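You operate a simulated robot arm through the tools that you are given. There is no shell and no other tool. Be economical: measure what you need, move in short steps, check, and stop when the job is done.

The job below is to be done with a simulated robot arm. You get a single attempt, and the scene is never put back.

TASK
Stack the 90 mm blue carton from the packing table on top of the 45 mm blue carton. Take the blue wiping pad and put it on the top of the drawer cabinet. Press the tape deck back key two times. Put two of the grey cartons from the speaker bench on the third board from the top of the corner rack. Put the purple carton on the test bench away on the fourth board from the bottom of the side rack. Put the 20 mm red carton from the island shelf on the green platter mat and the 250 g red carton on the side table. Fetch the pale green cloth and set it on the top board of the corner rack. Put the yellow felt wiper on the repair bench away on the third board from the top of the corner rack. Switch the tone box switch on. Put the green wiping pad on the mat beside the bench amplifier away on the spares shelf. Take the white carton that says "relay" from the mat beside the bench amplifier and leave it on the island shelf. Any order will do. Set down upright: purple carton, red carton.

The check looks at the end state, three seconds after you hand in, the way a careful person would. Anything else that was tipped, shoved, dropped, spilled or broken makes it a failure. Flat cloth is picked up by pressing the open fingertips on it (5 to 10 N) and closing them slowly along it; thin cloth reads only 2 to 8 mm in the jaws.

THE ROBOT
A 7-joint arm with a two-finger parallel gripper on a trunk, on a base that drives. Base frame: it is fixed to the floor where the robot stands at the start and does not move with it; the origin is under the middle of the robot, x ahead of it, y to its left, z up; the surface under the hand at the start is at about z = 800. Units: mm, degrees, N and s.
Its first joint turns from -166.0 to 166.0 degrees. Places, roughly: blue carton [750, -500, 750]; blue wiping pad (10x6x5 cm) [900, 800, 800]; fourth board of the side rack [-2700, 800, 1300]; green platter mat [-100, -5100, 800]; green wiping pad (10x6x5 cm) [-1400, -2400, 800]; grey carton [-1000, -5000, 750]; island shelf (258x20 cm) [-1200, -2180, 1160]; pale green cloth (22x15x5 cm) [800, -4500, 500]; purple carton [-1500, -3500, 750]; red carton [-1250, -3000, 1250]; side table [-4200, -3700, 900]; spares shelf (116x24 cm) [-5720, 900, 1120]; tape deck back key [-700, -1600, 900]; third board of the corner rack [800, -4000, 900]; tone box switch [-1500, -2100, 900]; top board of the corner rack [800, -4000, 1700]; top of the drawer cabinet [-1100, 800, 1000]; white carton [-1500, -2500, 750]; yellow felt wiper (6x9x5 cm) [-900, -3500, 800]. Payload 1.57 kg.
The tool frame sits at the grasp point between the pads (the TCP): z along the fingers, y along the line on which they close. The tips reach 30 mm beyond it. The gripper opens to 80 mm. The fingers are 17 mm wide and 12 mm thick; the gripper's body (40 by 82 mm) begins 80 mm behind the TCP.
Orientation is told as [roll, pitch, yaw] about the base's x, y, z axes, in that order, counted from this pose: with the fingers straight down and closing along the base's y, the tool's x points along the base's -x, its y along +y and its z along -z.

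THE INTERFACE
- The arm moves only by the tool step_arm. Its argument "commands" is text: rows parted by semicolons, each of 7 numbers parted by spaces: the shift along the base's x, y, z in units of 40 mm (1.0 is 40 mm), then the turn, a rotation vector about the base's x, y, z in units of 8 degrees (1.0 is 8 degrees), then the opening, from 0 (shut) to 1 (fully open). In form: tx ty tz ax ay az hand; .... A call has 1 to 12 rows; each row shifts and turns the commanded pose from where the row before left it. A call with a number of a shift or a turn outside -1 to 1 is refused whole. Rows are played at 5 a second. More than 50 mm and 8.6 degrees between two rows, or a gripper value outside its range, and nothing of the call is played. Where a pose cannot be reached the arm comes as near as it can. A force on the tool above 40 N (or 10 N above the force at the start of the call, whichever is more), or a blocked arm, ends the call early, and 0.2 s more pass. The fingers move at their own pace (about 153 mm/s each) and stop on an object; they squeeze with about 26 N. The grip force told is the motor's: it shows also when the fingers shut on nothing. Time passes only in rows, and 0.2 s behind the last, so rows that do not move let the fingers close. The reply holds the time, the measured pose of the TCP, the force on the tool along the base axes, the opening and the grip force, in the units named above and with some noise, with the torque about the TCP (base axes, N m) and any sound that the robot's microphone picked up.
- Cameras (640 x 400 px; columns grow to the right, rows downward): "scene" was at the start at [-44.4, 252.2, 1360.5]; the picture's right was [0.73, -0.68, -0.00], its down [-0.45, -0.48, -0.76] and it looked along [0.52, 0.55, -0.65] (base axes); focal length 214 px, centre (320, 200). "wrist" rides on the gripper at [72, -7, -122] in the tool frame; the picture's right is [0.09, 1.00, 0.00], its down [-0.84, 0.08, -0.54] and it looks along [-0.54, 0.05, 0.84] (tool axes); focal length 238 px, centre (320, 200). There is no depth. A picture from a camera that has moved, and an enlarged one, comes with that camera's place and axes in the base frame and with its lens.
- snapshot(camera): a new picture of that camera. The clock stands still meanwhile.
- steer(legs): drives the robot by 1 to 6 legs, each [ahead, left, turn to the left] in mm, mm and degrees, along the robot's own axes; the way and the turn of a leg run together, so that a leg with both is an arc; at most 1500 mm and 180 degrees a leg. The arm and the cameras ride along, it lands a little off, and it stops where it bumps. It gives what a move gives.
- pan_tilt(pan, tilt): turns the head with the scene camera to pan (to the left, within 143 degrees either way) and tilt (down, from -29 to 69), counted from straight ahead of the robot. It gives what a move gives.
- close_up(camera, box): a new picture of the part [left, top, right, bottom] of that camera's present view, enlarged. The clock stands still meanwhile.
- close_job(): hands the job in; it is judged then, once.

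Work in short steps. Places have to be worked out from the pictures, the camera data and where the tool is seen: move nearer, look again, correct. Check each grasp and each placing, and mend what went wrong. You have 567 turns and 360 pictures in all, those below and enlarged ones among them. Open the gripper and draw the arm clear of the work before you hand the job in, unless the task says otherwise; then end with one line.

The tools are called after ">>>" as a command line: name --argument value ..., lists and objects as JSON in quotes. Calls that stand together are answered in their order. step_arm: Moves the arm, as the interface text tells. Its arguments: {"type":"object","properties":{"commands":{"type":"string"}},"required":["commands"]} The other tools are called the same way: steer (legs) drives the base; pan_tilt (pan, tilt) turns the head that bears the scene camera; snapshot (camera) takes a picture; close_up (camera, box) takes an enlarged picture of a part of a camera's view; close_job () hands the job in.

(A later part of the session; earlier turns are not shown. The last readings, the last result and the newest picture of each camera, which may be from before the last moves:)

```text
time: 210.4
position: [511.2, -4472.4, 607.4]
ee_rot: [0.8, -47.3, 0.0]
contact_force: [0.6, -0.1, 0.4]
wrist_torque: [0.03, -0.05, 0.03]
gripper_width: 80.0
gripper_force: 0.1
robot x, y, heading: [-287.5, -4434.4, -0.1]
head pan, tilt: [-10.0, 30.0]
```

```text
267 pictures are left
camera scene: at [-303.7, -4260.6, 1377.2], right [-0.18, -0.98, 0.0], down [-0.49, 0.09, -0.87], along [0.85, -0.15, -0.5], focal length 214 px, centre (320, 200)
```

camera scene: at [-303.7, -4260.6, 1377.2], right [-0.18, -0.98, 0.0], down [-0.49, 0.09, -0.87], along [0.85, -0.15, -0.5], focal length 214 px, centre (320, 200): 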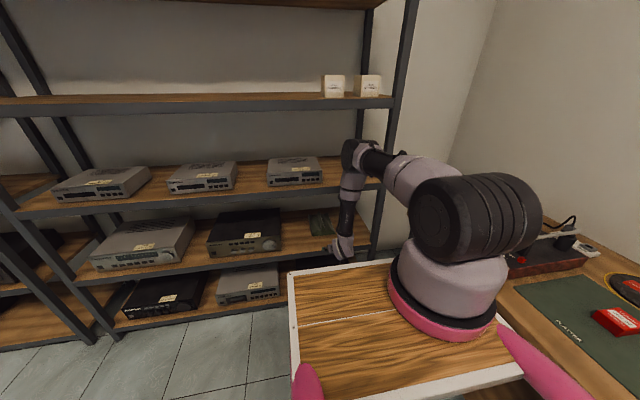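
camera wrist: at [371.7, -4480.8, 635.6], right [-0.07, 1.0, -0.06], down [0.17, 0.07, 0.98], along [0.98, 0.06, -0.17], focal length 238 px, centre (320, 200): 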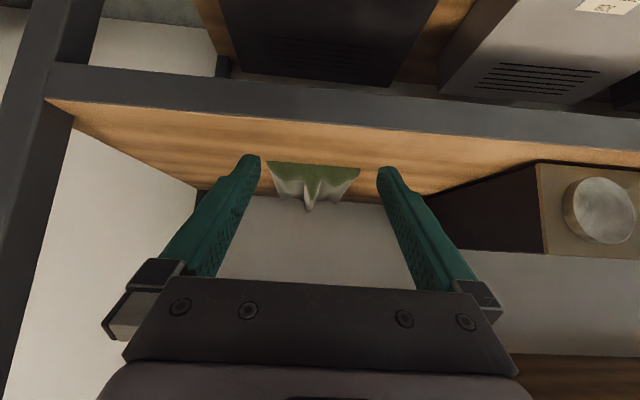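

The elbow is too high and far forward for this pose; I back off 210 mm and stretch the arm so the forearm slants in flatter.

>>> steer --legs '[[-210, 0, 0]]'

>>> step_arm --commands ".9 0 0 0 0 0 1;.9 0 0 0 0 0 1;.9 0 0 0 0 0 1;.9 0 0 0 0 0 1;.9 0 0 0 0 0 1;.6 0 0 0 0 0 1;0 0 0 0 0 0 1"

>>> snapshot --camera "scene"

```text
time: 212.1
position: [301.7, -4472.6, 606.9]
ee_rot: [0.8, -47.4, -0.1]
contact_force: [0.2, -0.4, -0.4]
wrist_torque: [-0.01, -0.01, 0.01]
gripper_width: 80.0
gripper_force: 0.1
robot x, y, heading: [-500.0, -4436.7, -0.3]
head pan, tilt: [-10.0, 30.0]
```

```text
time: 213.7
position: [505.5, -4472.7, 605.5]
ee_rot: [0.7, -47.4, 0.0]
contact_force: [-0.8, -0.9, -0.2]
wrist_torque: [0.02, 0.02, -0.01]
gripper_width: 79.5
gripper_force: 0.1
robot x, y, heading: [-501.0, -4433.2, -0.1]
head pan, tilt: [-10.0, 30.0]
```

```text
266 pictures are left
camera scene: at [-512.5, -4259.9, 1377.2], right [-0.18, -0.98, 0.0], down [-0.49, 0.09, -0.87], along [0.85, -0.15, -0.5], focal length 214 px, centre (320, 200)
```

scene: 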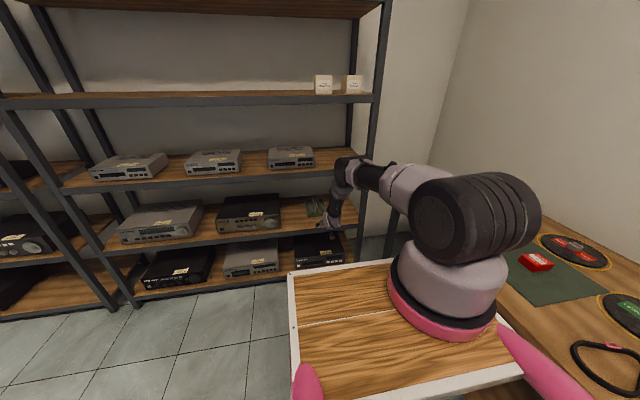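

The forearm would foul the upper board at this tilt, and at a flatter tilt the camera would scrape below. I turn the hand 180° about its own axis so the camera comes on top.

>>> step_arm --commands "0 0 0 0 0 0 1;0 0 0 -.735 0 .678 1;0 0 0 -.735 0 .678 1;0 0 0 -.735 0 .678 1;0 0 0 -.735 0 .678 1;0 0 0 -.735 0 .678 1;0 0 0 -.735 0 .678 1;0 0 0 -.735 0 .678 1;0 0 0 -.735 0 .678 1;0 0 0 -.735 0 .678 1;0 0 0 -.735 0 .678 1;0 0 0 -.735 0 .678 1"

>>> step_arm --commands "0 0 0 -.735 0 .678 1;0 0 0 -.735 0 .678 1;0 0 0 -.735 0 .678 1;0 0 0 -.735 0 .678 1;0 0 0 -.735 0 .678 1;0 0 0 -.735 0 .678 1;0 0 0 -.735 0 .678 1;0 0 0 -.735 0 .678 1;0 0 0 -.735 0 .678 1;0 0 0 -.735 0 .678 1;0 0 0 -.735 0 .678 1;0 0 0 -.37 0 .34 1"

```text
time: 216.2
position: [505.7, -4473.0, 605.8]
ee_rot: [-46.6, -1.4, 88.6]
contact_force: [0.0, 0.3, 0.4]
wrist_torque: [-0.01, 0.03, 0.0]
gripper_width: 79.8
gripper_force: 0.1
robot x, y, heading: [-499.9, -4438.0, -0.2]
head pan, tilt: [-10.0, 30.0]
```

```text
time: 218.8
position: [505.4, -4473.0, 605.7]
ee_rot: [0.7, 47.4, -179.9]
contact_force: [-0.4, 0.3, -0.1]
wrist_torque: [-0.01, 0.0, 0.0]
gripper_width: 79.9
gripper_force: 0.0
robot x, y, heading: [-502.5, -4436.0, -0.1]
head pan, tilt: [-10.0, 30.0]
```

Worked. Now tilt on to about 68° and look.

>>> step_arm --commands "0 0 -.3 0 -.86 0 1;0 0 -.3 0 -.86 0 1;0 0 -.3 0 -.86 0 1;0 0 0 0 0 0 1"

>>> snapshot --camera "wrist"

>>> snapshot --camera "scene"

```text
time: 219.8
position: [505.4, -4473.4, 571.7]
ee_rot: [0.4, 68.0, 179.6]
contact_force: [-0.8, 0.5, 0.0]
wrist_torque: [0.01, -0.03, 0.02]
gripper_width: 80.1
gripper_force: 0.1
robot x, y, heading: [-501.8, -4437.2, -0.1]
head pan, tilt: [-10.0, 30.0]
```

```text
265 pictures are left
camera wrist: at [418.8, -4464.6, 682.9], right [0.02, -1.0, 0.09], down [-0.82, -0.07, -0.57], along [0.58, -0.06, -0.81], focal length 238 px, centre (320, 200)
```

wrist: 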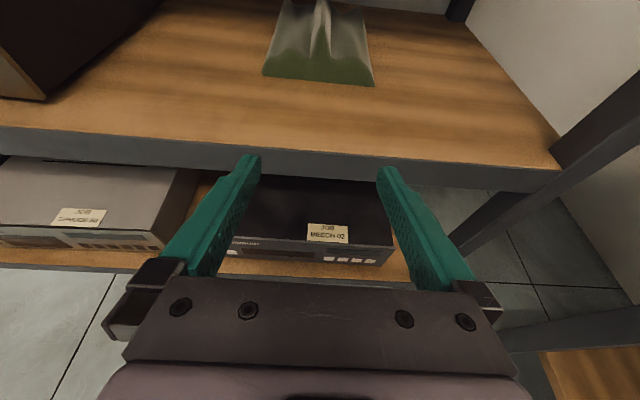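

```text
264 pictures are left
camera scene: at [-512.5, -4259.9, 1377.2], right [-0.18, -0.98, 0.0], down [-0.49, 0.09, -0.87], along [0.85, -0.15, -0.5], focal length 214 px, centre (320, 200)
```

scene: 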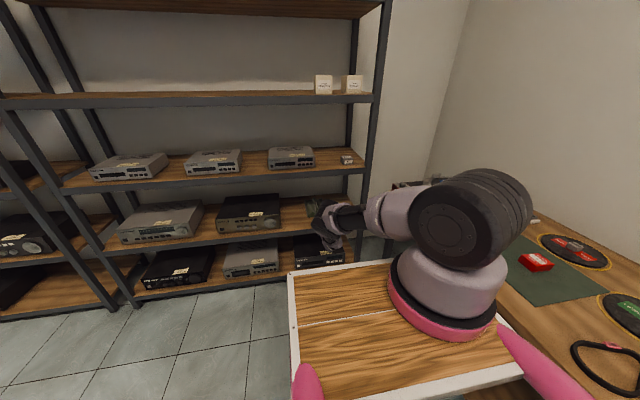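

Now the hand is upright-viewing and low. The ridge is at y≈-4470. I drive 220 mm forward.

>>> steer --legs '[[220, 0, 0]]'

>>> snapshot --camera "wrist"

>>> snapshot --camera "scene"

```text
time: 221.5
position: [726.8, -4474.0, 571.1]
ee_rot: [0.6, 68.0, 179.6]
contact_force: [-0.1, -0.3, -0.1]
wrist_torque: [0.0, 0.01, 0.0]
gripper_width: 80.1
gripper_force: 0.2
robot x, y, heading: [-281.2, -4433.3, -0.1]
head pan, tilt: [-10.0, 30.0]
```

```text
263 pictures are left
camera wrist: at [639.9, -4465.3, 682.8], right [0.02, -1.0, 0.09], down [-0.82, -0.07, -0.57], along [0.58, -0.06, -0.81], focal length 238 px, centre (320, 200)
```

wrist: 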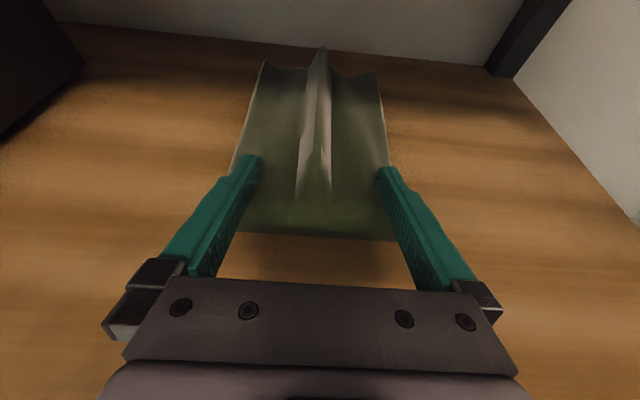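

```text
262 pictures are left
camera scene: at [-291.3, -4260.8, 1377.2], right [-0.18, -0.98, 0.0], down [-0.49, 0.09, -0.87], along [0.85, -0.15, -0.5], focal length 214 px, centre (320, 200)
```

scene: 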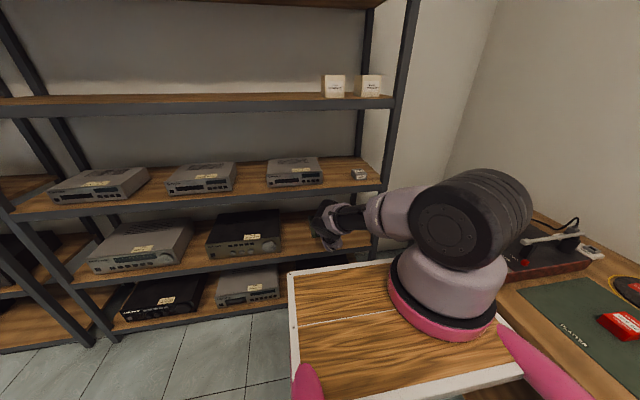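

Cloth ridge is centred between the fingers. Forward 45 mm, then press down gently.

>>> step_arm --commands ".6 .03 0 0 0 0 1;.55 0 0 0 0 0 1;0 0 -.4 0 0 0 1;0 0 0 0 0 0 1"

>>> step_arm --commands "0 0 -.1 0 0 0 1;0 0 -.1 0 0 0 1;0 0 0 0 0 0 1"

```text
time: 222.5
position: [760.5, -4472.6, 569.0]
ee_rot: [0.4, 67.9, 179.7]
contact_force: [-0.2, 0.1, -0.5]
wrist_torque: [-0.01, 0.0, 0.0]
gripper_width: 80.3
gripper_force: 0.1
out of reach, approached as far as the arm can: row 2, 3
robot x, y, heading: [-278.0, -4437.0, 0.1]
head pan, tilt: [-10.0, 30.0]
```

```text
time: 223.3
position: [756.5, -4474.0, 564.6]
ee_rot: [0.6, 68.1, 179.8]
contact_force: [-0.5, 0.7, 1.0]
wrist_torque: [0.02, -0.01, 0.0]
gripper_width: 79.9
gripper_force: 0.0
out of reach, approached as far as the arm can: row 1, 2
robot x, y, heading: [-278.9, -4437.7, -0.1]
head pan, tilt: [-10.0, 30.0]
```

At reach limit; I draw back 40 mm with the arm, drive 60 mm nearer.

>>> step_arm --commands "-.9 0 .1 0 0 0 1;0 0 0 0 0 0 1"

>>> steer --legs '[[60, 0, 0]]'

>>> step_arm --commands "0 0 -.3 0 0 0 1;0 0 -.2 0 0 0 1;0 0 0 0 0 0 1"

```text
time: 223.9
position: [719.9, -4473.6, 569.3]
ee_rot: [0.5, 68.0, 179.8]
contact_force: [0.1, 0.1, 0.1]
wrist_torque: [0.0, -0.02, 0.03]
gripper_width: 80.1
gripper_force: 0.0
robot x, y, heading: [-281.4, -4433.2, -0.6]
head pan, tilt: [-10.0, 30.0]
```

```text
time: 224.9
position: [781.4, -4474.2, 570.8]
ee_rot: [0.4, 68.0, 179.7]
contact_force: [-0.2, 0.2, -0.5]
wrist_torque: [-0.01, 0.01, -0.01]
gripper_width: 79.9
gripper_force: 0.0
robot x, y, heading: [-217.8, -4438.9, -0.1]
head pan, tilt: [-10.0, 30.0]
```

```text
time: 225.5
position: [787.8, -4472.1, 559.3]
ee_rot: [0.3, 68.9, 179.7]
contact_force: [1.5, -0.5, 8.4]
wrist_torque: [0.35, -0.22, -0.07]
gripper_width: 79.6
gripper_force: 0.0
robot x, y, heading: [-218.0, -4436.7, -0.4]
head pan, tilt: [-10.0, 30.0]
stopped in row 3: the force on the tool passed its limit at 47 N (the readings are from after the stop); the commanded pose is now the measured one
```

Contact at about 8 N. I look before closing.

>>> snapshot --camera "wrist"

```text
261 pictures are left
camera wrist: at [698.2, -4465.1, 669.4], right [0.02, -1.0, 0.09], down [-0.81, -0.07, -0.59], along [0.59, -0.06, -0.81], focal length 238 px, centre (320, 200)
```

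wrist: 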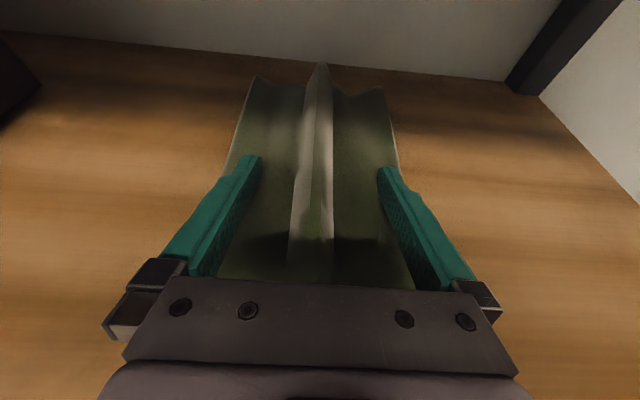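

Ridge lies between the tips. Close slowly.

>>> step_arm --commands "0 0 0 0 0 0 .92;0 0 0 0 0 0 .84;0 0 0 0 0 0 .76;0 0 0 0 0 0 .68;0 0 0 0 0 0 .6;0 0 0 0 0 0 .52;0 0 0 0 0 0 .44;0 0 0 0 0 0 .36;0 0 0 0 0 0 .28;0 0 0 0 0 0 .2;0 0 0 0 0 0 .1;0 0 0 0 0 0 0"

>>> step_arm --commands "0 0 0 0 0 0 0;0 0 0 0 0 0 0"

>>> snapshot --camera "wrist"

```text
time: 228.1
position: [785.9, -4474.7, 558.9]
ee_rot: [0.3, 68.9, 179.6]
contact_force: [2.1, -6.3, 30.6]
wrist_torque: [1.28, -1.16, 1.0]
gripper_width: 42.1
gripper_force: 26.0
robot x, y, heading: [-217.5, -4434.4, -0.2]
head pan, tilt: [-10.0, 30.0]
```

```text
time: 228.7
position: [785.5, -4474.7, 557.8]
ee_rot: [0.4, 68.9, 179.8]
contact_force: [-3.1, -16.7, 35.7]
wrist_torque: [0.61, -0.97, 0.24]
gripper_width: 39.4
gripper_force: 25.8
robot x, y, heading: [-219.3, -4438.0, -0.3]
head pan, tilt: [-10.0, 30.0]
```

```text
260 pictures are left
camera wrist: at [696.9, -4467.0, 669.4], right [0.02, -1.0, 0.09], down [-0.81, -0.07, -0.58], along [0.59, -0.06, -0.81], focal length 238 px, centre (320, 200)
```

wrist: 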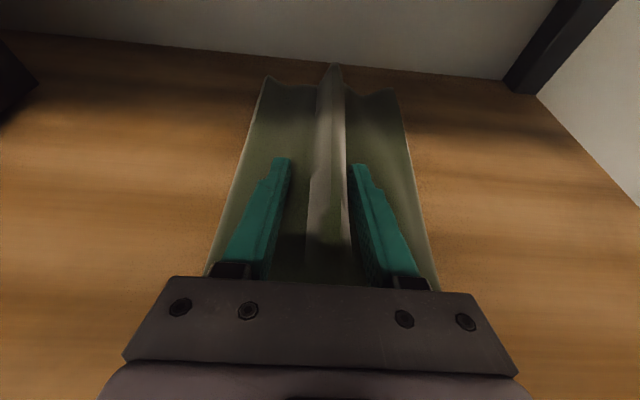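

Pressing too hard (36 N); I lift 2 mm steps to relieve while closing.

>>> step_arm --commands "0 0 .04 0 0 0 .4;0 0 0 0 0 0 .4"

```text
time: 229.3
position: [784.7, -4473.6, 558.1]
ee_rot: [0.5, 68.7, 179.9]
contact_force: [2.7, -9.4, 24.1]
wrist_torque: [0.05, -0.48, -0.05]
gripper_width: 39.2
gripper_force: 3.5
robot x, y, heading: [-219.5, -4434.1, -0.1]
head pan, tilt: [-10.0, 30.0]
```

>>> step_arm --commands "0 0 .05 0 0 0 .42;0 0 0 0 0 0 .42"

>>> step_arm --commands "0 0 .03 0 0 0 .42;0 0 0 0 0 0 .42"

```text
time: 229.9
position: [783.9, -4472.3, 558.9]
ee_rot: [0.5, 68.5, 180.0]
contact_force: [0.8, 1.0, 6.7]
wrist_torque: [0.24, -0.13, 0.13]
gripper_width: 39.4
gripper_force: 3.5
robot x, y, heading: [-220.4, -4435.0, -0.3]
head pan, tilt: [-10.0, 30.0]
```

```text
time: 230.5
position: [784.6, -4473.4, 560.5]
ee_rot: [0.4, 68.6, 179.8]
contact_force: [-0.2, 0.4, 0.1]
wrist_torque: [0.02, -0.04, 0.03]
gripper_width: 33.7
gripper_force: 0.5
robot x, y, heading: [-221.3, -4440.2, -0.0]
head pan, tilt: [-10.0, 30.0]
```

Now down ~1.5 mm for a light press, then close slowly.

>>> step_arm --commands "0 0 -.04 0 0 0 .42;0 0 0 0 0 0 .4"

>>> step_arm --commands "0 0 0 0 0 0 .36;0 0 0 0 0 0 .32;0 0 0 0 0 0 .28;0 0 0 0 0 0 .24;0 0 0 0 0 0 .2;0 0 0 0 0 0 .16;0 0 0 0 0 0 .12;0 0 0 0 0 0 .08;0 0 0 0 0 0 .04;0 0 0 0 0 0 0;0 0 0 0 0 0 0"

>>> snapshot --camera "wrist"

```text
time: 231.1
position: [785.6, -4473.6, 560.3]
ee_rot: [0.5, 68.8, 179.9]
contact_force: [0.1, -1.2, 0.3]
wrist_torque: [-0.01, -0.01, -0.04]
gripper_width: 32.7
gripper_force: 0.1
robot x, y, heading: [-218.0, -4441.7, -0.1]
head pan, tilt: [-10.0, 30.0]
```

```text
time: 233.5
position: [786.1, -4472.6, 559.5]
ee_rot: [0.4, 68.7, 179.8]
contact_force: [-0.3, 0.0, 0.4]
wrist_torque: [0.06, -0.03, 0.02]
gripper_width: 23.7
gripper_force: 26.1
robot x, y, heading: [-215.6, -4432.2, -0.2]
head pan, tilt: [-10.0, 30.0]
```

```text
259 pictures are left
camera wrist: at [697.3, -4465.4, 670.8], right [0.02, -1.0, 0.09], down [-0.81, -0.07, -0.58], along [0.59, -0.06, -0.81], focal length 238 px, centre (320, 200)
```

wrist: 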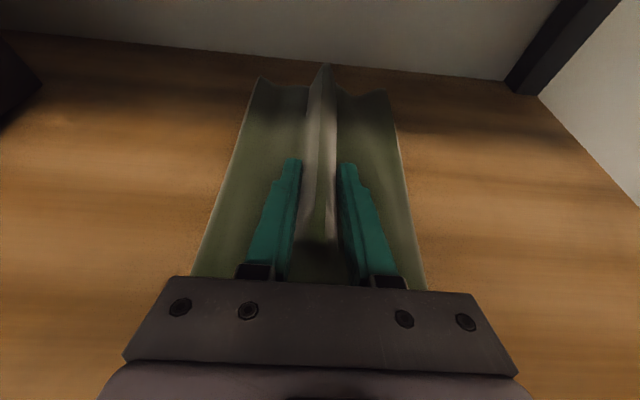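

The fingers hold the ridge (24 mm). Lift a little and check.

>>> step_arm --commands "0 0 .3 0 0 0 0;0 0 .5 0 0 0 0;0 0 .5 0 0 0 0;0 0 0 0 0 0 0"

>>> snapshot --camera "wrist"

```text
time: 234.5
position: [785.2, -4473.2, 612.3]
ee_rot: [0.4, 68.7, 179.8]
contact_force: [0.8, -0.4, -0.5]
wrist_torque: [-0.02, 0.1, -0.03]
gripper_width: 23.8
gripper_force: 26.2
robot x, y, heading: [-215.1, -4434.2, -0.0]
head pan, tilt: [-10.0, 30.0]
```

```text
258 pictures are left
camera wrist: at [697.1, -4465.5, 723.5], right [0.02, -1.0, 0.09], down [-0.81, -0.07, -0.58], along [0.59, -0.06, -0.81], focal length 238 px, centre (320, 200)
```

wrist: 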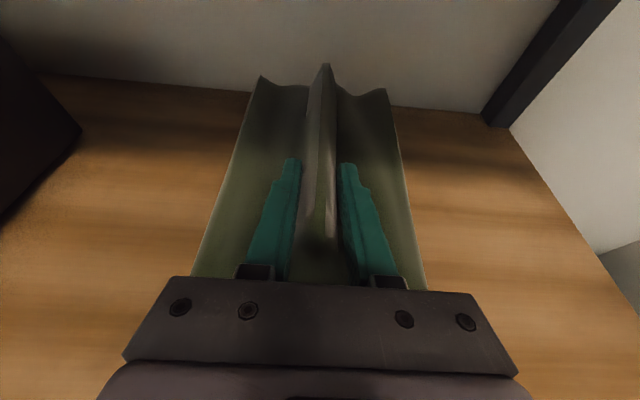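

Cloth is held. I back out of the rack 350 mm and raise the arm.

>>> steer --legs '[[-400, 0, 0]]'

>>> step_arm --commands "-.5 0 1 0 0 0 0;-.5 0 1 0 0 0 0;-.5 0 1 0 0 0 0;-.5 0 1 0 0 0 0;-.5 0 1 0 0 0 0;-.5 0 1 0 0 0 0;0 0 1 0 0 0 0;0 0 1 0 0 0 0;0 0 1 0 0 0 0;0 0 1 0 0 0 0;0 0 1 0 0 0 0;0 0 1 0 0 0 0"

>>> step_arm --commands "0 0 1 0 0 0 0;0 0 1 0 0 0 0;0 0 1 0 0 0 0;0 0 1 0 0 0 0;0 0 1 0 0 0 0;0 0 1 0 0 0 0;0 0 1 0 0 0 0;0 0 1 0 0 0 0;0 0 1 0 0 0 0;0 0 1 0 0 0 0;0 0 1 0 0 0 0;0 0 1 0 0 0 0"

```text
time: 237.0
position: [386.7, -4468.2, 612.6]
ee_rot: [0.4, 68.6, -179.9]
contact_force: [0.1, -0.7, -1.1]
wrist_torque: [0.01, 0.1, 0.03]
gripper_width: 23.7
gripper_force: 25.6
robot x, y, heading: [-616.2, -4435.4, 0.1]
head pan, tilt: [-10.0, 30.0]
```

```text
time: 239.6
position: [266.8, -4468.7, 1091.5]
ee_rot: [0.4, 68.7, -180.1]
contact_force: [-0.3, 0.2, -2.0]
wrist_torque: [-0.02, 0.07, 0.0]
gripper_width: 23.8
gripper_force: 25.8
robot x, y, heading: [-617.5, -4436.4, -0.1]
head pan, tilt: [-10.0, 30.0]
```

```text
time: 242.2
position: [268.5, -4468.3, 1572.2]
ee_rot: [0.2, 68.7, 179.9]
contact_force: [-0.2, -2.0, -1.0]
wrist_torque: [0.09, 0.07, 0.1]
gripper_width: 23.4
gripper_force: 26.1
robot x, y, heading: [-617.1, -4434.5, 0.1]
head pan, tilt: [-10.0, 30.0]
```

>>> step_arm --commands "0 0 1 0 0 0 0;0 0 1 0 0 0 0;0 0 1 0 0 0 0;0 0 1 0 0 0 0;0 0 1 0 0 0 0;0 0 1 0 0 0 0;0 0 .5 0 0 0 0;0 0 0 0 0 0 0"

>>> snapshot --camera "wrist"

>>> pan_tilt --pan -10 --tilt -15

>>> snapshot --camera "scene"

```text
time: 244.0
position: [268.1, -4468.7, 1742.1]
ee_rot: [0.3, 68.7, 180.0]
contact_force: [-0.2, 0.4, -1.8]
wrist_torque: [-0.01, 0.11, -0.02]
gripper_width: 23.8
gripper_force: 25.9
out of reach, approached as far as the arm can: row 5, 6, 7
robot x, y, heading: [-615.8, -4436.9, -0.1]
head pan, tilt: [-10.0, 30.0]
```

```text
257 pictures are left
camera wrist: at [179.5, -4461.4, 1852.8], right [0.03, -1.0, 0.09], down [-0.81, -0.07, -0.58], along [0.59, -0.06, -0.81], focal length 238 px, centre (320, 200)
```

wrist: 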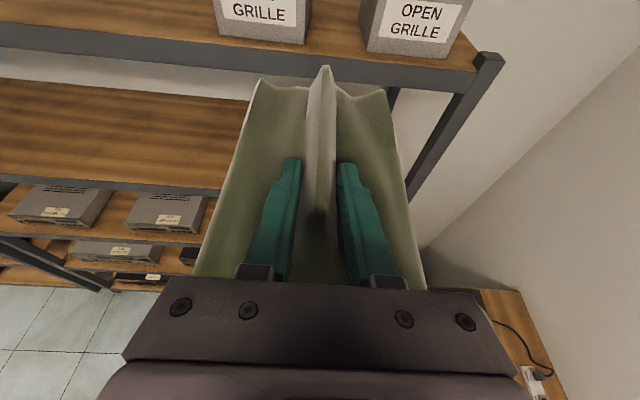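

```text
time: 245.1
position: [268.2, -4468.7, 1741.9]
ee_rot: [0.4, 68.8, 180.1]
contact_force: [0.6, 0.6, -1.8]
wrist_torque: [0.01, 0.1, 0.0]
gripper_width: 23.4
gripper_force: 25.8
robot x, y, heading: [-615.6, -4437.9, -0.0]
head pan, tilt: [-10.0, -15.0]
```

```text
256 pictures are left
camera scene: at [-639.8, -4258.6, 1447.9], right [-0.17, -0.98, 0.0], down [0.25, -0.04, -0.97], along [0.95, -0.17, 0.26], focal length 214 px, centre (320, 200)
```

scene: 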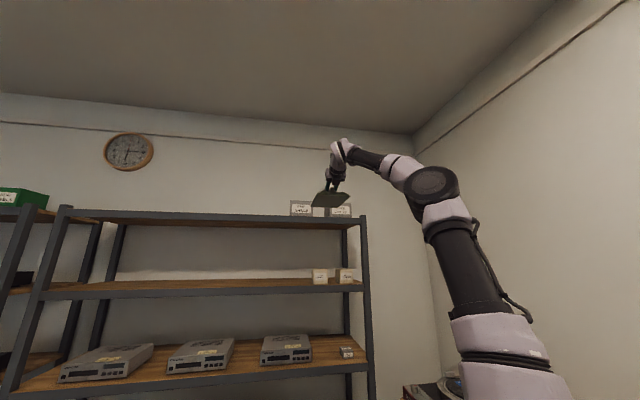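

Top board ≈ z 1700; two grille boxes stand at its right part, free space is to their left (y≈-4050). I gain height by drawing the arm in, then shift left.

>>> step_arm --commands "-.9 0 0 0 0 0 0;-.9 0 .2 0 0 0 0;-.9 0 .4 0 0 0 0;-.6 0 .6 0 0 0 0;0 0 .6 0 0 0 0;0 0 0 0 0 0 0"

>>> steer --legs '[[0, 420, 0]]'

>>> snapshot --camera "wrist"

>>> snapshot --camera "scene"

```text
time: 246.5
position: [134.9, -4468.4, 1789.6]
ee_rot: [0.4, 68.7, 180.0]
contact_force: [0.6, 0.3, -1.2]
wrist_torque: [0.02, 0.07, 0.0]
gripper_width: 23.7
gripper_force: 26.0
out of reach, approached as far as the arm can: row 5
robot x, y, heading: [-616.2, -4432.7, 0.0]
head pan, tilt: [-10.0, -15.0]
```

```text
time: 249.1
position: [135.5, -4047.9, 1788.9]
ee_rot: [0.4, 68.7, 180.0]
contact_force: [0.2, 0.6, -2.2]
wrist_torque: [0.0, 0.09, 0.0]
gripper_width: 23.8
gripper_force: 26.5
robot x, y, heading: [-614.7, -4012.5, 0.1]
head pan, tilt: [-10.0, -15.0]
```

```text
255 pictures are left
camera wrist: at [46.9, -4040.0, 1900.3], right [0.03, -1.0, 0.09], down [-0.81, -0.07, -0.58], along [0.59, -0.06, -0.81], focal length 238 px, centre (320, 200)
```

wrist: 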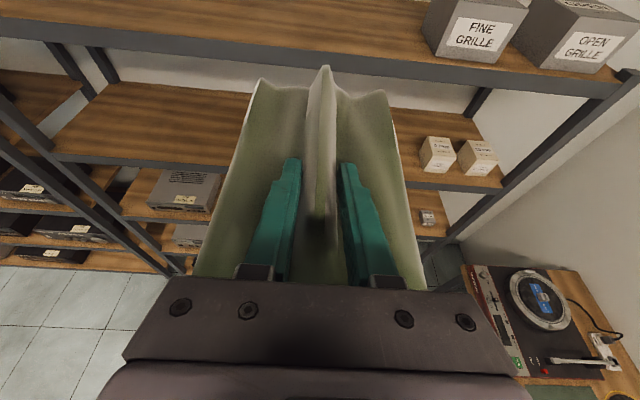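

```text
254 pictures are left
camera scene: at [-639.8, -3837.2, 1448.0], right [-0.17, -0.98, 0.0], down [0.25, -0.04, -0.97], along [0.95, -0.17, 0.26], focal length 214 px, centre (320, 200)
```

scene: 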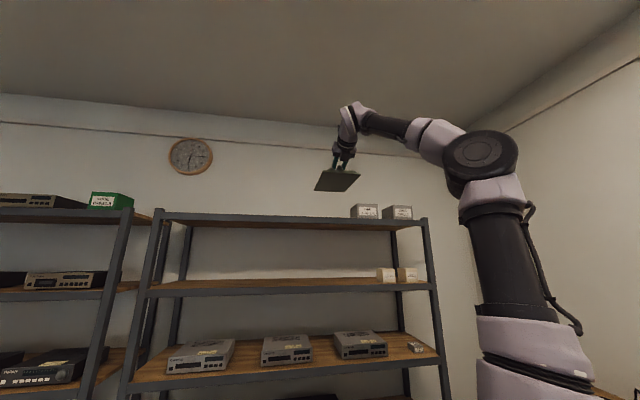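

Clear middle part of the top board ahead (board ≈1680). I drive 610 mm forward with the cloth at z≈1770.

>>> steer --legs '[[560, 0, 0]]'

>>> snapshot --camera "wrist"

>>> snapshot --camera "scene"

```text
time: 252.3
position: [694.1, -4055.2, 1789.4]
ee_rot: [0.4, 68.7, 179.6]
contact_force: [-0.7, -0.6, -1.7]
wrist_torque: [0.0, 0.06, 0.01]
gripper_width: 23.9
gripper_force: 26.1
robot x, y, heading: [-57.3, -4018.3, -0.5]
head pan, tilt: [-10.0, -15.0]
```

```text
253 pictures are left
camera wrist: at [604.8, -4047.2, 1900.3], right [0.02, -1.0, 0.09], down [-0.81, -0.07, -0.58], along [0.59, -0.06, -0.81], focal length 238 px, centre (320, 200)
```

wrist: 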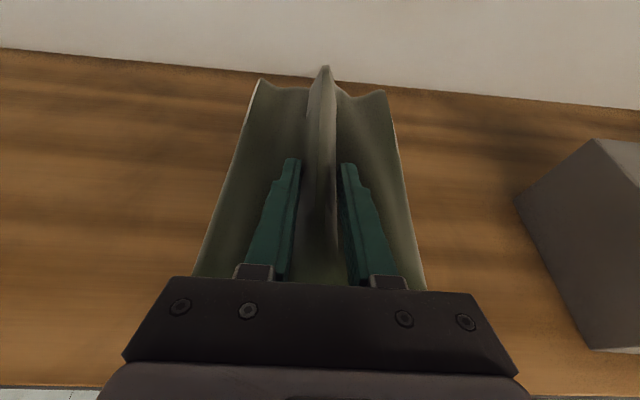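

```text
252 pictures are left
camera scene: at [-80.4, -3839.2, 1448.0], right [-0.18, -0.98, 0.0], down [0.25, -0.05, -0.97], along [0.95, -0.17, 0.26], focal length 214 px, centre (320, 200)
```

scene: 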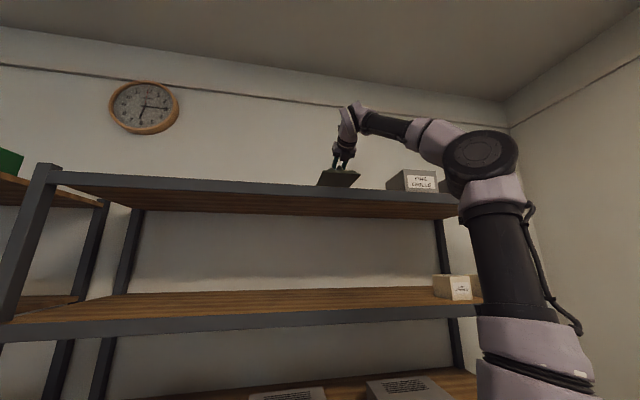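

Over the board. Move 30 mm further in and lower in steps.

>>> step_arm --commands ".75 0 -.4 0 0 0 0;0 0 -.6 0 0 0 0;0 0 -.4 0 0 0 0;0 0 -.2 0 0 0 0;0 0 0 0 0 0 0"

>>> step_arm --commands "0 0 -.15 0 0 0 0;0 0 -.1 0 0 0 0;0 0 0 0 0 0 0"

>>> step_arm --commands "0 0 -.1 0 0 0 0;0 0 -.1 0 0 0 0;0 0 0 0 0 0 0"

```text
time: 253.5
position: [723.0, -4054.9, 1725.4]
ee_rot: [0.3, 68.6, 179.6]
contact_force: [0.4, 0.0, -1.4]
wrist_torque: [0.02, 0.15, 0.03]
gripper_width: 23.6
gripper_force: 26.0
robot x, y, heading: [-57.1, -4015.0, -0.4]
head pan, tilt: [-10.0, -15.0]
```

```text
time: 254.4
position: [722.5, -4055.6, 1719.0]
ee_rot: [0.3, 69.2, 179.6]
contact_force: [0.9, 0.2, 6.8]
wrist_torque: [0.03, 0.47, 0.06]
gripper_width: 23.4
gripper_force: 26.2
robot x, y, heading: [-60.9, -4016.4, -0.4]
head pan, tilt: [-10.0, -15.0]
stopped in row 3: the force on the tool passed its limit at 41 N (the readings are from after the stop); the commanded pose is now the measured one
```

```text
time: 254.9
position: [722.9, -4055.2, 1717.9]
ee_rot: [0.7, 69.9, 179.9]
contact_force: [-0.9, 0.1, 3.6]
wrist_torque: [0.11, 0.37, 0.06]
gripper_width: 23.8
gripper_force: 26.6
robot x, y, heading: [-59.8, -4016.1, -0.4]
head pan, tilt: [-10.0, -15.0]
stopped in row 2: the force on the tool passed its limit at 46 N (the readings are from after the stop); the commanded pose is now the measured one
```

Contact at ≈1718. Release and lift the fingers clear.

>>> step_arm --commands "0 0 0 0 0 0 .6;0 0 0 0 0 0 .7;0 0 .4 0 0 0 .7;0 0 .7 0 0 0 .7;0 0 .7 0 0 0 .7;0 0 0 0 0 0 .7"

>>> snapshot --camera "wrist"

```text
time: 256.3
position: [723.4, -4056.7, 1788.8]
ee_rot: [0.4, 69.7, 179.7]
contact_force: [0.2, -0.9, 0.0]
wrist_torque: [0.01, 0.01, 0.06]
gripper_width: 56.3
gripper_force: 0.1
robot x, y, heading: [-55.9, -4016.4, -0.4]
head pan, tilt: [-10.0, -15.0]
```

```text
251 pictures are left
camera wrist: at [632.4, -4049.1, 1899.2], right [0.02, -1.0, 0.09], down [-0.8, -0.07, -0.6], along [0.6, -0.06, -0.8], focal length 238 px, centre (320, 200)
```

wrist: 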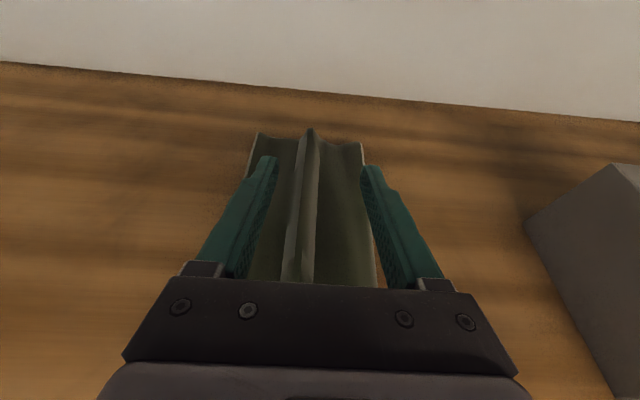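

Cloth lies on the top board. I back away, lower the arm, and turn toward the speaker bench for the second grey carton.

>>> steer --legs '[[-500, 0, 0]]'

>>> step_arm --commands "0 0 -1 0 0 0 1;0 0 -1 0 0 0 1;0 0 -1 0 0 0 1;0 0 -1 0 0 0 1;0 0 -1 0 0 0 1;0 0 -1 0 0 0 1;0 0 -1 0 0 0 1;0 0 -1 0 0 0 1;0 0 -1 0 0 0 1;0 0 -1 0 0 0 1;0 0 -1 0 0 0 1;0 0 -1 0 0 0 1"

>>> step_arm --commands "0 0 -1 0 0 0 1;0 0 -1 0 0 0 1;0 0 -1 0 0 0 1;0 0 -.7 0 0 0 1"

>>> steer --legs '[[-330, -170, 0], [0, 0, -90]]'

>>> snapshot --camera "wrist"

```text
time: 259.2
position: [219.5, -4051.3, 1790.8]
ee_rot: [0.6, 69.8, 179.9]
contact_force: [-0.5, -0.3, 0.0]
wrist_torque: [0.01, -0.04, -0.02]
gripper_width: 56.3
gripper_force: 0.0
robot x, y, heading: [-559.2, -4010.3, -0.1]
head pan, tilt: [-10.0, -15.0]
```

```text
time: 261.9
position: [218.8, -4051.4, 1310.3]
ee_rot: [0.5, 69.8, 179.8]
contact_force: [-0.6, -0.2, -0.5]
wrist_torque: [0.03, 0.02, 0.0]
gripper_width: 80.0
gripper_force: 0.1
robot x, y, heading: [-557.5, -4008.6, -0.0]
head pan, tilt: [-10.0, -15.0]
```

```text
time: 262.9
position: [218.9, -4051.4, 1210.6]
ee_rot: [0.5, 69.9, 179.9]
contact_force: [0.1, 0.6, 0.9]
wrist_torque: [0.0, -0.01, 0.0]
gripper_width: 80.1
gripper_force: 0.0
out of reach, approached as far as the arm can: row 3, 4
robot x, y, heading: [-561.5, -4012.9, -0.4]
head pan, tilt: [-10.0, -15.0]
```

```text
time: 268.0
position: [-657.2, -4934.9, 1210.1]
ee_rot: [0.4, 69.7, 114.5]
contact_force: [0.5, 1.0, -0.6]
wrist_torque: [0.01, -0.02, 0.02]
gripper_width: 79.9
gripper_force: 0.1
robot x, y, heading: [-945.7, -4209.0, -65.8]
head pan, tilt: [-10.0, -15.0]
stopped in leg 2: the robot was blocked; the commanded pose is now the measured one
```

```text
250 pictures are left
camera wrist: at [-687.8, -4850.4, 1319.8], right [-0.9, -0.44, 0.09], down [-0.4, 0.7, -0.6], along [0.2, -0.57, -0.8], focal length 238 px, centre (320, 200)
```

wrist: 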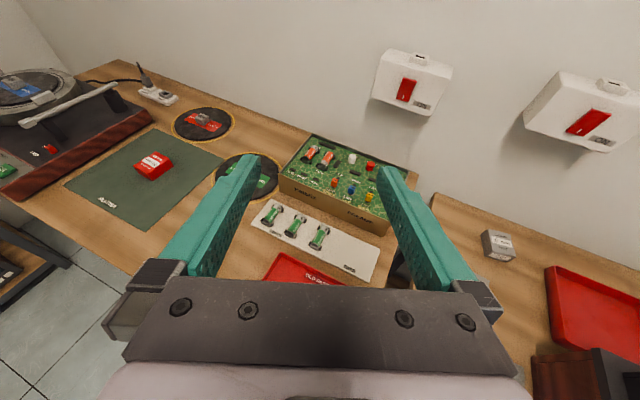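

Rear corner touched the island. Forward 100 and finish the turn.

>>> steer --legs '[[100, 0, 0], [0, 0, -24]]'

>>> snapshot --camera "wrist"

```text
time: 270.4
position: [-936.6, -5081.4, 1210.1]
ee_rot: [0.4, 69.8, 90.6]
contact_force: [0.3, 0.1, 0.2]
wrist_torque: [0.01, 0.03, -0.02]
gripper_width: 80.2
gripper_force: 0.1
robot x, y, heading: [-904.5, -4304.4, -89.8]
head pan, tilt: [-10.0, -15.0]
```

```text
249 pictures are left
camera wrist: at [-929.7, -4992.3, 1319.7], right [-1.0, -0.03, 0.09], down [-0.08, 0.8, -0.6], along [-0.05, -0.6, -0.8], focal length 238 px, centre (320, 200)
```

wrist: 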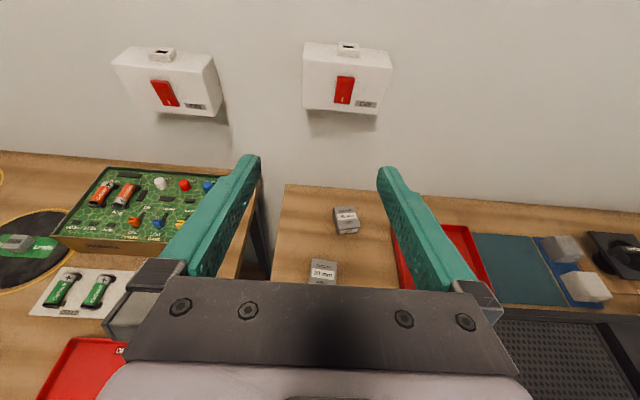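

Carton B (20 mm) centre ≈(-975,-5183). I descend toward it, easing the tilt to 55° and matching its -4.5° turn.

>>> step_arm --commands "-.105 -.1 -.944 .21 0 -.07 1;-.105 -.1 -.944 .21 0 -.07 1;-.105 -.1 -.944 .21 0 -.07 1;-.105 -.1 -.944 .21 0 -.07 1;-.105 -.15 -.944 .21 0 -.07 1;-.105 -.15 -.944 .21 0 -.07 1;-.105 -.15 -.944 .21 0 -.07 1;-.105 -.15 -.944 .21 0 -.07 1;-.105 -.15 -.944 .21 0 -.07 1;0 0 0 0 0 0 1"

>>> snapshot --camera "wrist"

```text
time: 272.6
position: [-1069.1, -5090.0, 1069.5]
ee_rot: [1.2, 55.5, 86.4]
contact_force: [0.5, -0.1, -0.6]
wrist_torque: [0.02, 0.01, 0.0]
gripper_width: 79.8
gripper_force: 0.0
out of reach, approached as far as the arm can: row 1, 2, 3, 4, 5, 6, 7, 8, 9
robot x, y, heading: [-903.1, -4303.1, -89.8]
head pan, tilt: [-10.0, -15.0]
```

```text
248 pictures are left
camera wrist: at [-1055.7, -5031.6, 1197.2], right [-1.0, 0.03, 0.09], down [-0.01, 0.92, -0.38], along [-0.09, -0.38, -0.92], focal length 238 px, centre (320, 200)
```

wrist: 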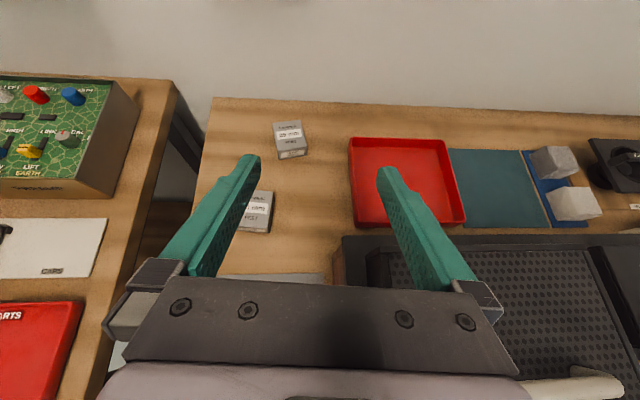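

The folded arm cannot tilt that far; I back off 115 mm to work more stretched.

>>> steer --legs '[[-115, 0, 0]]'

>>> step_arm --commands ".5 -.6 0 0 0 0 1;.5 -.6 0 0 0 0 1;.5 -.6 0 0 0 0 1;.5 -.6 -.3 0 0 0 1;.35 -.6 -.3 0 0 0 1;0 -.6 -.5 0 0 0 1;0 0 0 0 0 0 1"

>>> snapshot --camera "wrist"

```text
time: 273.8
position: [-1068.2, -4974.3, 1069.3]
ee_rot: [1.3, 55.5, 86.3]
contact_force: [0.5, 0.1, 1.0]
wrist_torque: [-0.04, -0.03, -0.02]
gripper_width: 80.1
gripper_force: 0.0
robot x, y, heading: [-902.9, -4183.6, -89.6]
head pan, tilt: [-10.0, -15.0]
```

```text
time: 275.4
position: [-974.0, -5118.7, 1023.4]
ee_rot: [1.3, 55.4, 86.6]
contact_force: [-0.9, -0.4, -0.6]
wrist_torque: [0.02, 0.02, -0.04]
gripper_width: 80.2
gripper_force: 0.1
robot x, y, heading: [-907.3, -4186.3, -89.6]
head pan, tilt: [-10.0, -15.0]
```

```text
247 pictures are left
camera wrist: at [-961.2, -5060.7, 1152.2], right [-1.0, 0.03, 0.09], down [-0.01, 0.92, -0.38], along [-0.09, -0.38, -0.92], focal length 238 px, centre (320, 200)
```

wrist: 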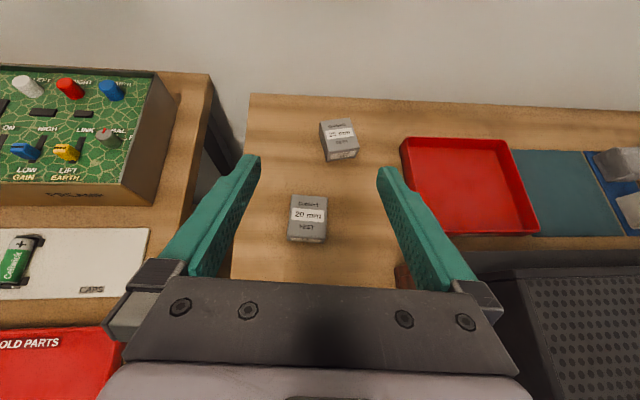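

Centre confirmed (-976,-5189). I descend.

>>> step_arm --commands "-.05 -.24 -.95 0 0 0 1;0 -.24 -.95 0 0 0 1;0 -.24 -.95 0 0 0 1;0 -.24 -.95 0 0 0 1;0 -.24 -.95 0 0 0 1;0 0 0 0 0 0 1"

>>> snapshot --camera "wrist"

```text
time: 276.8
position: [-976.5, -5133.3, 969.4]
ee_rot: [1.3, 55.4, 86.4]
contact_force: [0.3, 0.0, -0.2]
wrist_torque: [-0.01, -0.02, 0.01]
gripper_width: 80.0
gripper_force: 0.1
out of reach, approached as far as the arm can: row 2, 3, 4, 5
robot x, y, heading: [-910.1, -4185.8, -89.8]
head pan, tilt: [-10.0, -15.0]
```

```text
246 pictures are left
camera wrist: at [-964.2, -5075.2, 1097.1], right [-1.0, 0.03, 0.09], down [-0.01, 0.93, -0.38], along [-0.09, -0.38, -0.92], focal length 238 px, centre (320, 200)
```

wrist: 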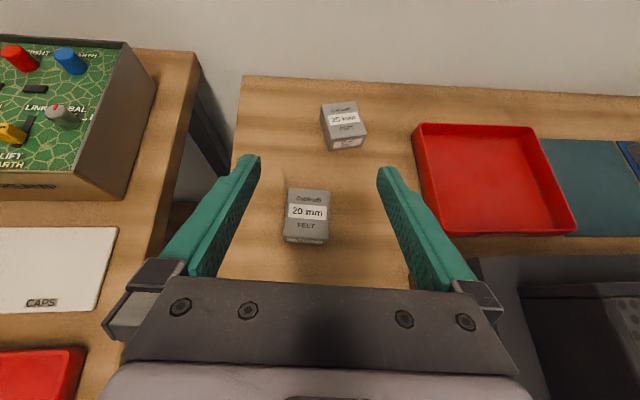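

The arm stalls oddly; I look at its posture.

>>> pan_tilt --pan -20 --tilt 20

>>> snapshot --camera "scene"

```text
time: 277.9
position: [-976.2, -5132.8, 968.8]
ee_rot: [1.3, 55.5, 86.5]
contact_force: [-0.5, 0.1, -0.6]
wrist_torque: [0.01, -0.01, 0.01]
gripper_width: 79.9
gripper_force: 0.1
robot x, y, heading: [-903.8, -4185.0, -89.8]
head pan, tilt: [-20.0, 20.0]
```

```text
245 pictures are left
camera scene: at [-750.5, -4171.5, 1393.3], right [-0.94, 0.34, 0.0], down [0.11, 0.32, -0.94], along [-0.32, -0.89, -0.34], focal length 214 px, centre (320, 200)
```

scene: 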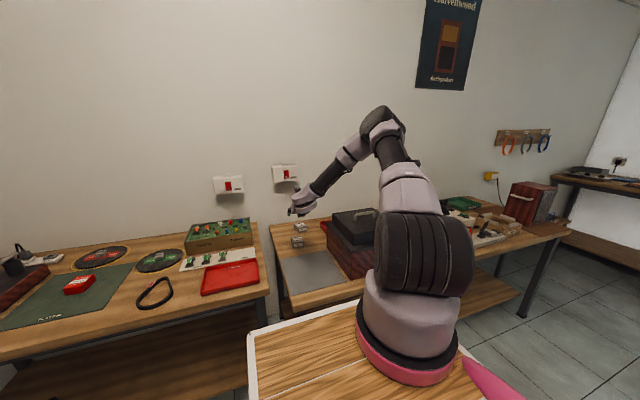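

The elbow has swung aside (hand flip). I raise, and turn the hand back 180° about its axis to restore the normal posture.

>>> step_arm --commands ".2 .5 .8 0 0 0 1;.2 .5 .8 0 0 0 1;.1 .5 .8 0 0 0 1;0 .5 .8 0 0 0 1;0 .3 .6 0 0 0 1;0 0 0 .05 -.82 -.566 1;0 0 0 .05 -.82 -.566 1;0 0 0 .05 -.82 -.566 1;0 0 0 .05 -.82 -.566 1;0 0 0 .05 -.82 -.566 1;0 0 0 .05 -.82 -.566 1;0 0 0 .05 -.82 -.566 1"

>>> step_arm --commands "0 0 0 .05 -.82 -.566 1;0 0 0 .05 -.82 -.566 1;0 0 0 .05 -.82 -.566 1;0 0 0 .05 -.82 -.566 1;0 0 0 .05 -.82 -.566 1;0 0 0 .05 -.82 -.566 1;0 0 0 .05 -.82 -.566 1;0 0 0 .05 -.82 -.566 1;0 0 0 .05 -.82 -.566 1;0 0 0 .05 -.82 -.566 1;0 0 0 .05 -.82 -.566 1;0 0 0 .05 -.82 -.566 1"

>>> step_arm --commands "0 0 0 .05 -.82 -.566 1;0 0 0 .05 -.82 -.566 1;0 0 0 .05 -.82 -.566 1;0 0 0 .025 -.41 -.28 1"

>>> snapshot --camera "scene"

```text
time: 280.4
position: [-954.7, -5042.3, 1121.7]
ee_rot: [-44.4, 24.4, 21.5]
contact_force: [1.0, -0.4, -0.4]
wrist_torque: [-0.02, 0.01, -0.01]
gripper_width: 80.0
gripper_force: 0.1
robot x, y, heading: [-906.9, -4184.3, -89.6]
head pan, tilt: [-20.0, 20.0]
```

```text
time: 283.1
position: [-956.4, -5041.8, 1121.3]
ee_rot: [-23.5, -48.6, -48.3]
contact_force: [0.6, 0.1, -0.2]
wrist_torque: [-0.02, 0.03, -0.05]
gripper_width: 79.9
gripper_force: 0.0
robot x, y, heading: [-904.7, -4184.0, -89.9]
head pan, tilt: [-20.0, 20.0]
```

```text
time: 284.1
position: [-956.4, -5042.4, 1121.6]
ee_rot: [12.4, -55.1, -93.0]
contact_force: [0.2, 0.2, -0.1]
wrist_torque: [0.0, -0.05, -0.04]
gripper_width: 80.1
gripper_force: 0.0
robot x, y, heading: [-907.9, -4186.3, -89.9]
head pan, tilt: [-20.0, 20.0]
```

```text
244 pictures are left
camera scene: at [-750.5, -4171.4, 1393.2], right [-0.94, 0.34, 0.0], down [0.12, 0.32, -0.94], along [-0.32, -0.88, -0.34], focal length 214 px, centre (320, 200)
```

scene: 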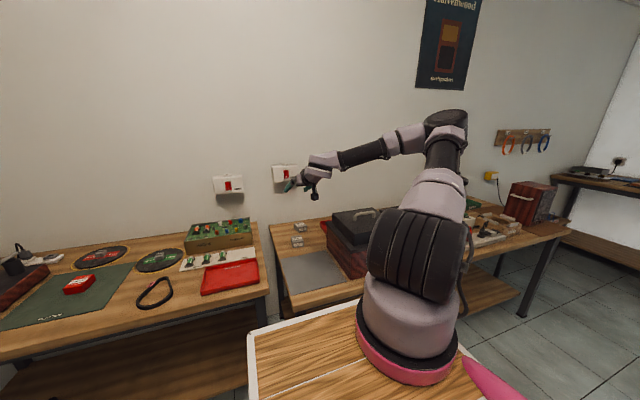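

I bring the tool back to straight down in front of the robot to settle the posture.

>>> step_arm --commands ".18 .6 .46 .98 -.05 0 1;.18 .6 .46 .98 -.05 0 1;.18 .6 .46 .98 -.05 0 1;.18 .6 .46 .98 -.05 0 1;.18 .6 .46 .98 -.05 0 1;.18 .6 .46 .98 -.05 0 1;.18 .6 .46 .98 -.05 0 1;0 .8 0 .04 .78 0 1;0 .8 0 .04 .77 .2 1;0 0 0 0 0 .17 1"

>>> snapshot --camera "scene"

```text
time: 286.2
position: [-905.2, -4810.2, 1250.6]
ee_rot: [0.0, 0.0, -89.8]
contact_force: [-0.8, -0.2, 0.4]
wrist_torque: [0.03, -0.02, 0.01]
gripper_width: 80.2
gripper_force: 0.2
robot x, y, heading: [-909.0, -4183.3, -89.9]
head pan, tilt: [-20.0, 20.0]
```

```text
243 pictures are left
camera scene: at [-750.6, -4171.6, 1393.3], right [-0.94, 0.34, 0.0], down [0.12, 0.32, -0.94], along [-0.32, -0.88, -0.34], focal length 214 px, centre (320, 200)
```

scene: 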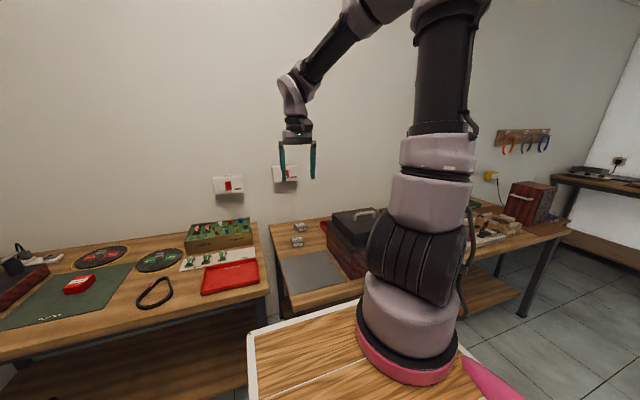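

Posture restored. I drive 145 mm nearer and approach carton B with a 40° tilt as for A.

>>> steer --legs '[[145, 0, 0]]'

>>> step_arm --commands "-.2 -.54 -.97 -.555 0 -.05 1;-.2 -.54 -.97 -.555 0 -.05 1;-.2 -.54 -.97 -.555 0 -.05 1;-.2 -.54 -.97 -.555 0 -.05 1;-.2 -.54 -.97 -.555 0 -.05 1;-.2 -.54 -.97 -.555 0 -.05 1;-.2 -.54 -.97 -.555 0 -.05 1;-.2 -.54 -.97 -.555 0 -.05 1;-.2 -.54 -.97 -.555 0 -.05 1;0 0 0 0 0 0 1"

>>> snapshot --camera "wrist"

```text
time: 287.6
position: [-905.9, -4956.1, 1249.3]
ee_rot: [-0.1, -0.1, -90.0]
contact_force: [0.3, -0.1, -1.4]
wrist_torque: [0.01, 0.01, 0.0]
gripper_width: 80.1
gripper_force: 0.1
robot x, y, heading: [-904.7, -4335.8, -89.5]
head pan, tilt: [-20.0, 20.0]
```

```text
time: 289.8
position: [-976.0, -5150.8, 901.8]
ee_rot: [1.4, -40.0, -94.1]
contact_force: [-0.3, -0.4, -0.2]
wrist_torque: [0.0, -0.01, -0.01]
gripper_width: 80.0
gripper_force: 0.1
robot x, y, heading: [-907.1, -4332.5, -89.6]
head pan, tilt: [-20.0, 20.0]
```

```text
242 pictures are left
camera wrist: at [-977.6, -5017.3, 948.0], right [1.0, 0.01, -0.04], down [0.04, -0.3, 0.95], along [0.0, -0.96, -0.3], focal length 238 px, centre (320, 200)
```

wrist: 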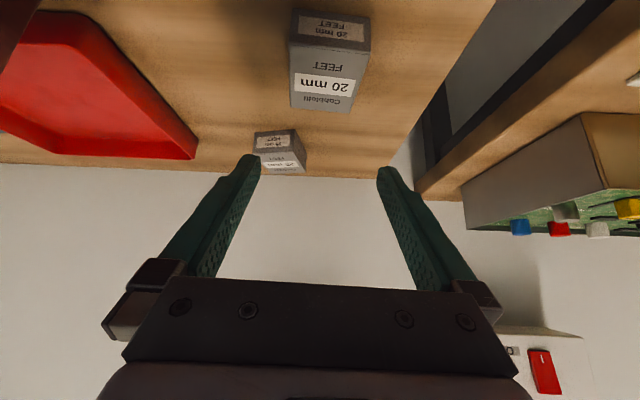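

Centre ≈(-976,-5181). Descend and grip.

>>> step_arm --commands ".03 -.2 -.9 0 0 0 1;0 -.2 -.9 0 0 0 1;0 -.15 -.9 0 0 0 1;0 0 0 0 0 0 1;0 0 0 0 0 0 0;0 0 0 0 0 0 0;0 0 0 0 0 0 0"

>>> step_arm --commands "0 0 .3 0 0 0 0;0 .1 .7 0 0 0 0;0 .1 .8 0 0 0 0;0 .1 .8 0 0 0 0"

>>> snapshot --camera "wrist"

```text
time: 291.4
position: [-976.9, -5173.5, 793.3]
ee_rot: [1.3, -39.9, -94.3]
contact_force: [0.1, 0.4, -0.1]
wrist_torque: [0.01, 0.01, 0.01]
gripper_width: 59.6
gripper_force: 25.8
robot x, y, heading: [-906.1, -4329.8, -89.3]
head pan, tilt: [-20.0, 20.0]
```

```text
time: 292.4
position: [-976.3, -5160.9, 897.4]
ee_rot: [1.5, -39.9, -94.1]
contact_force: [-0.3, 0.0, -1.1]
wrist_torque: [0.0, -0.02, 0.03]
gripper_width: 59.4
gripper_force: 26.6
robot x, y, heading: [-904.8, -4330.7, -89.5]
head pan, tilt: [-20.0, 20.0]
```

```text
241 pictures are left
camera wrist: at [-976.3, -5027.5, 944.3], right [1.0, 0.01, -0.04], down [0.04, -0.3, 0.95], along [0.0, -0.95, -0.3], focal length 238 px, centre (320, 200)
```

wrist: 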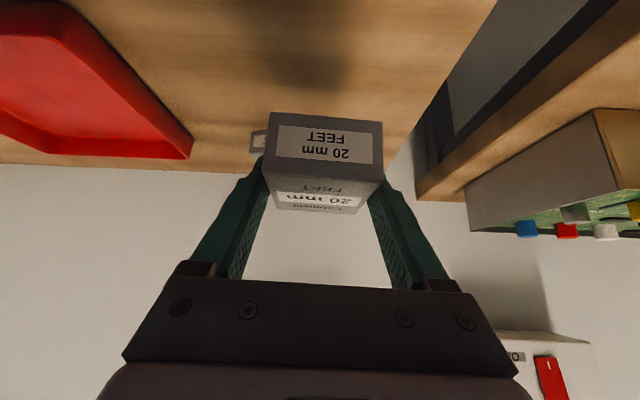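

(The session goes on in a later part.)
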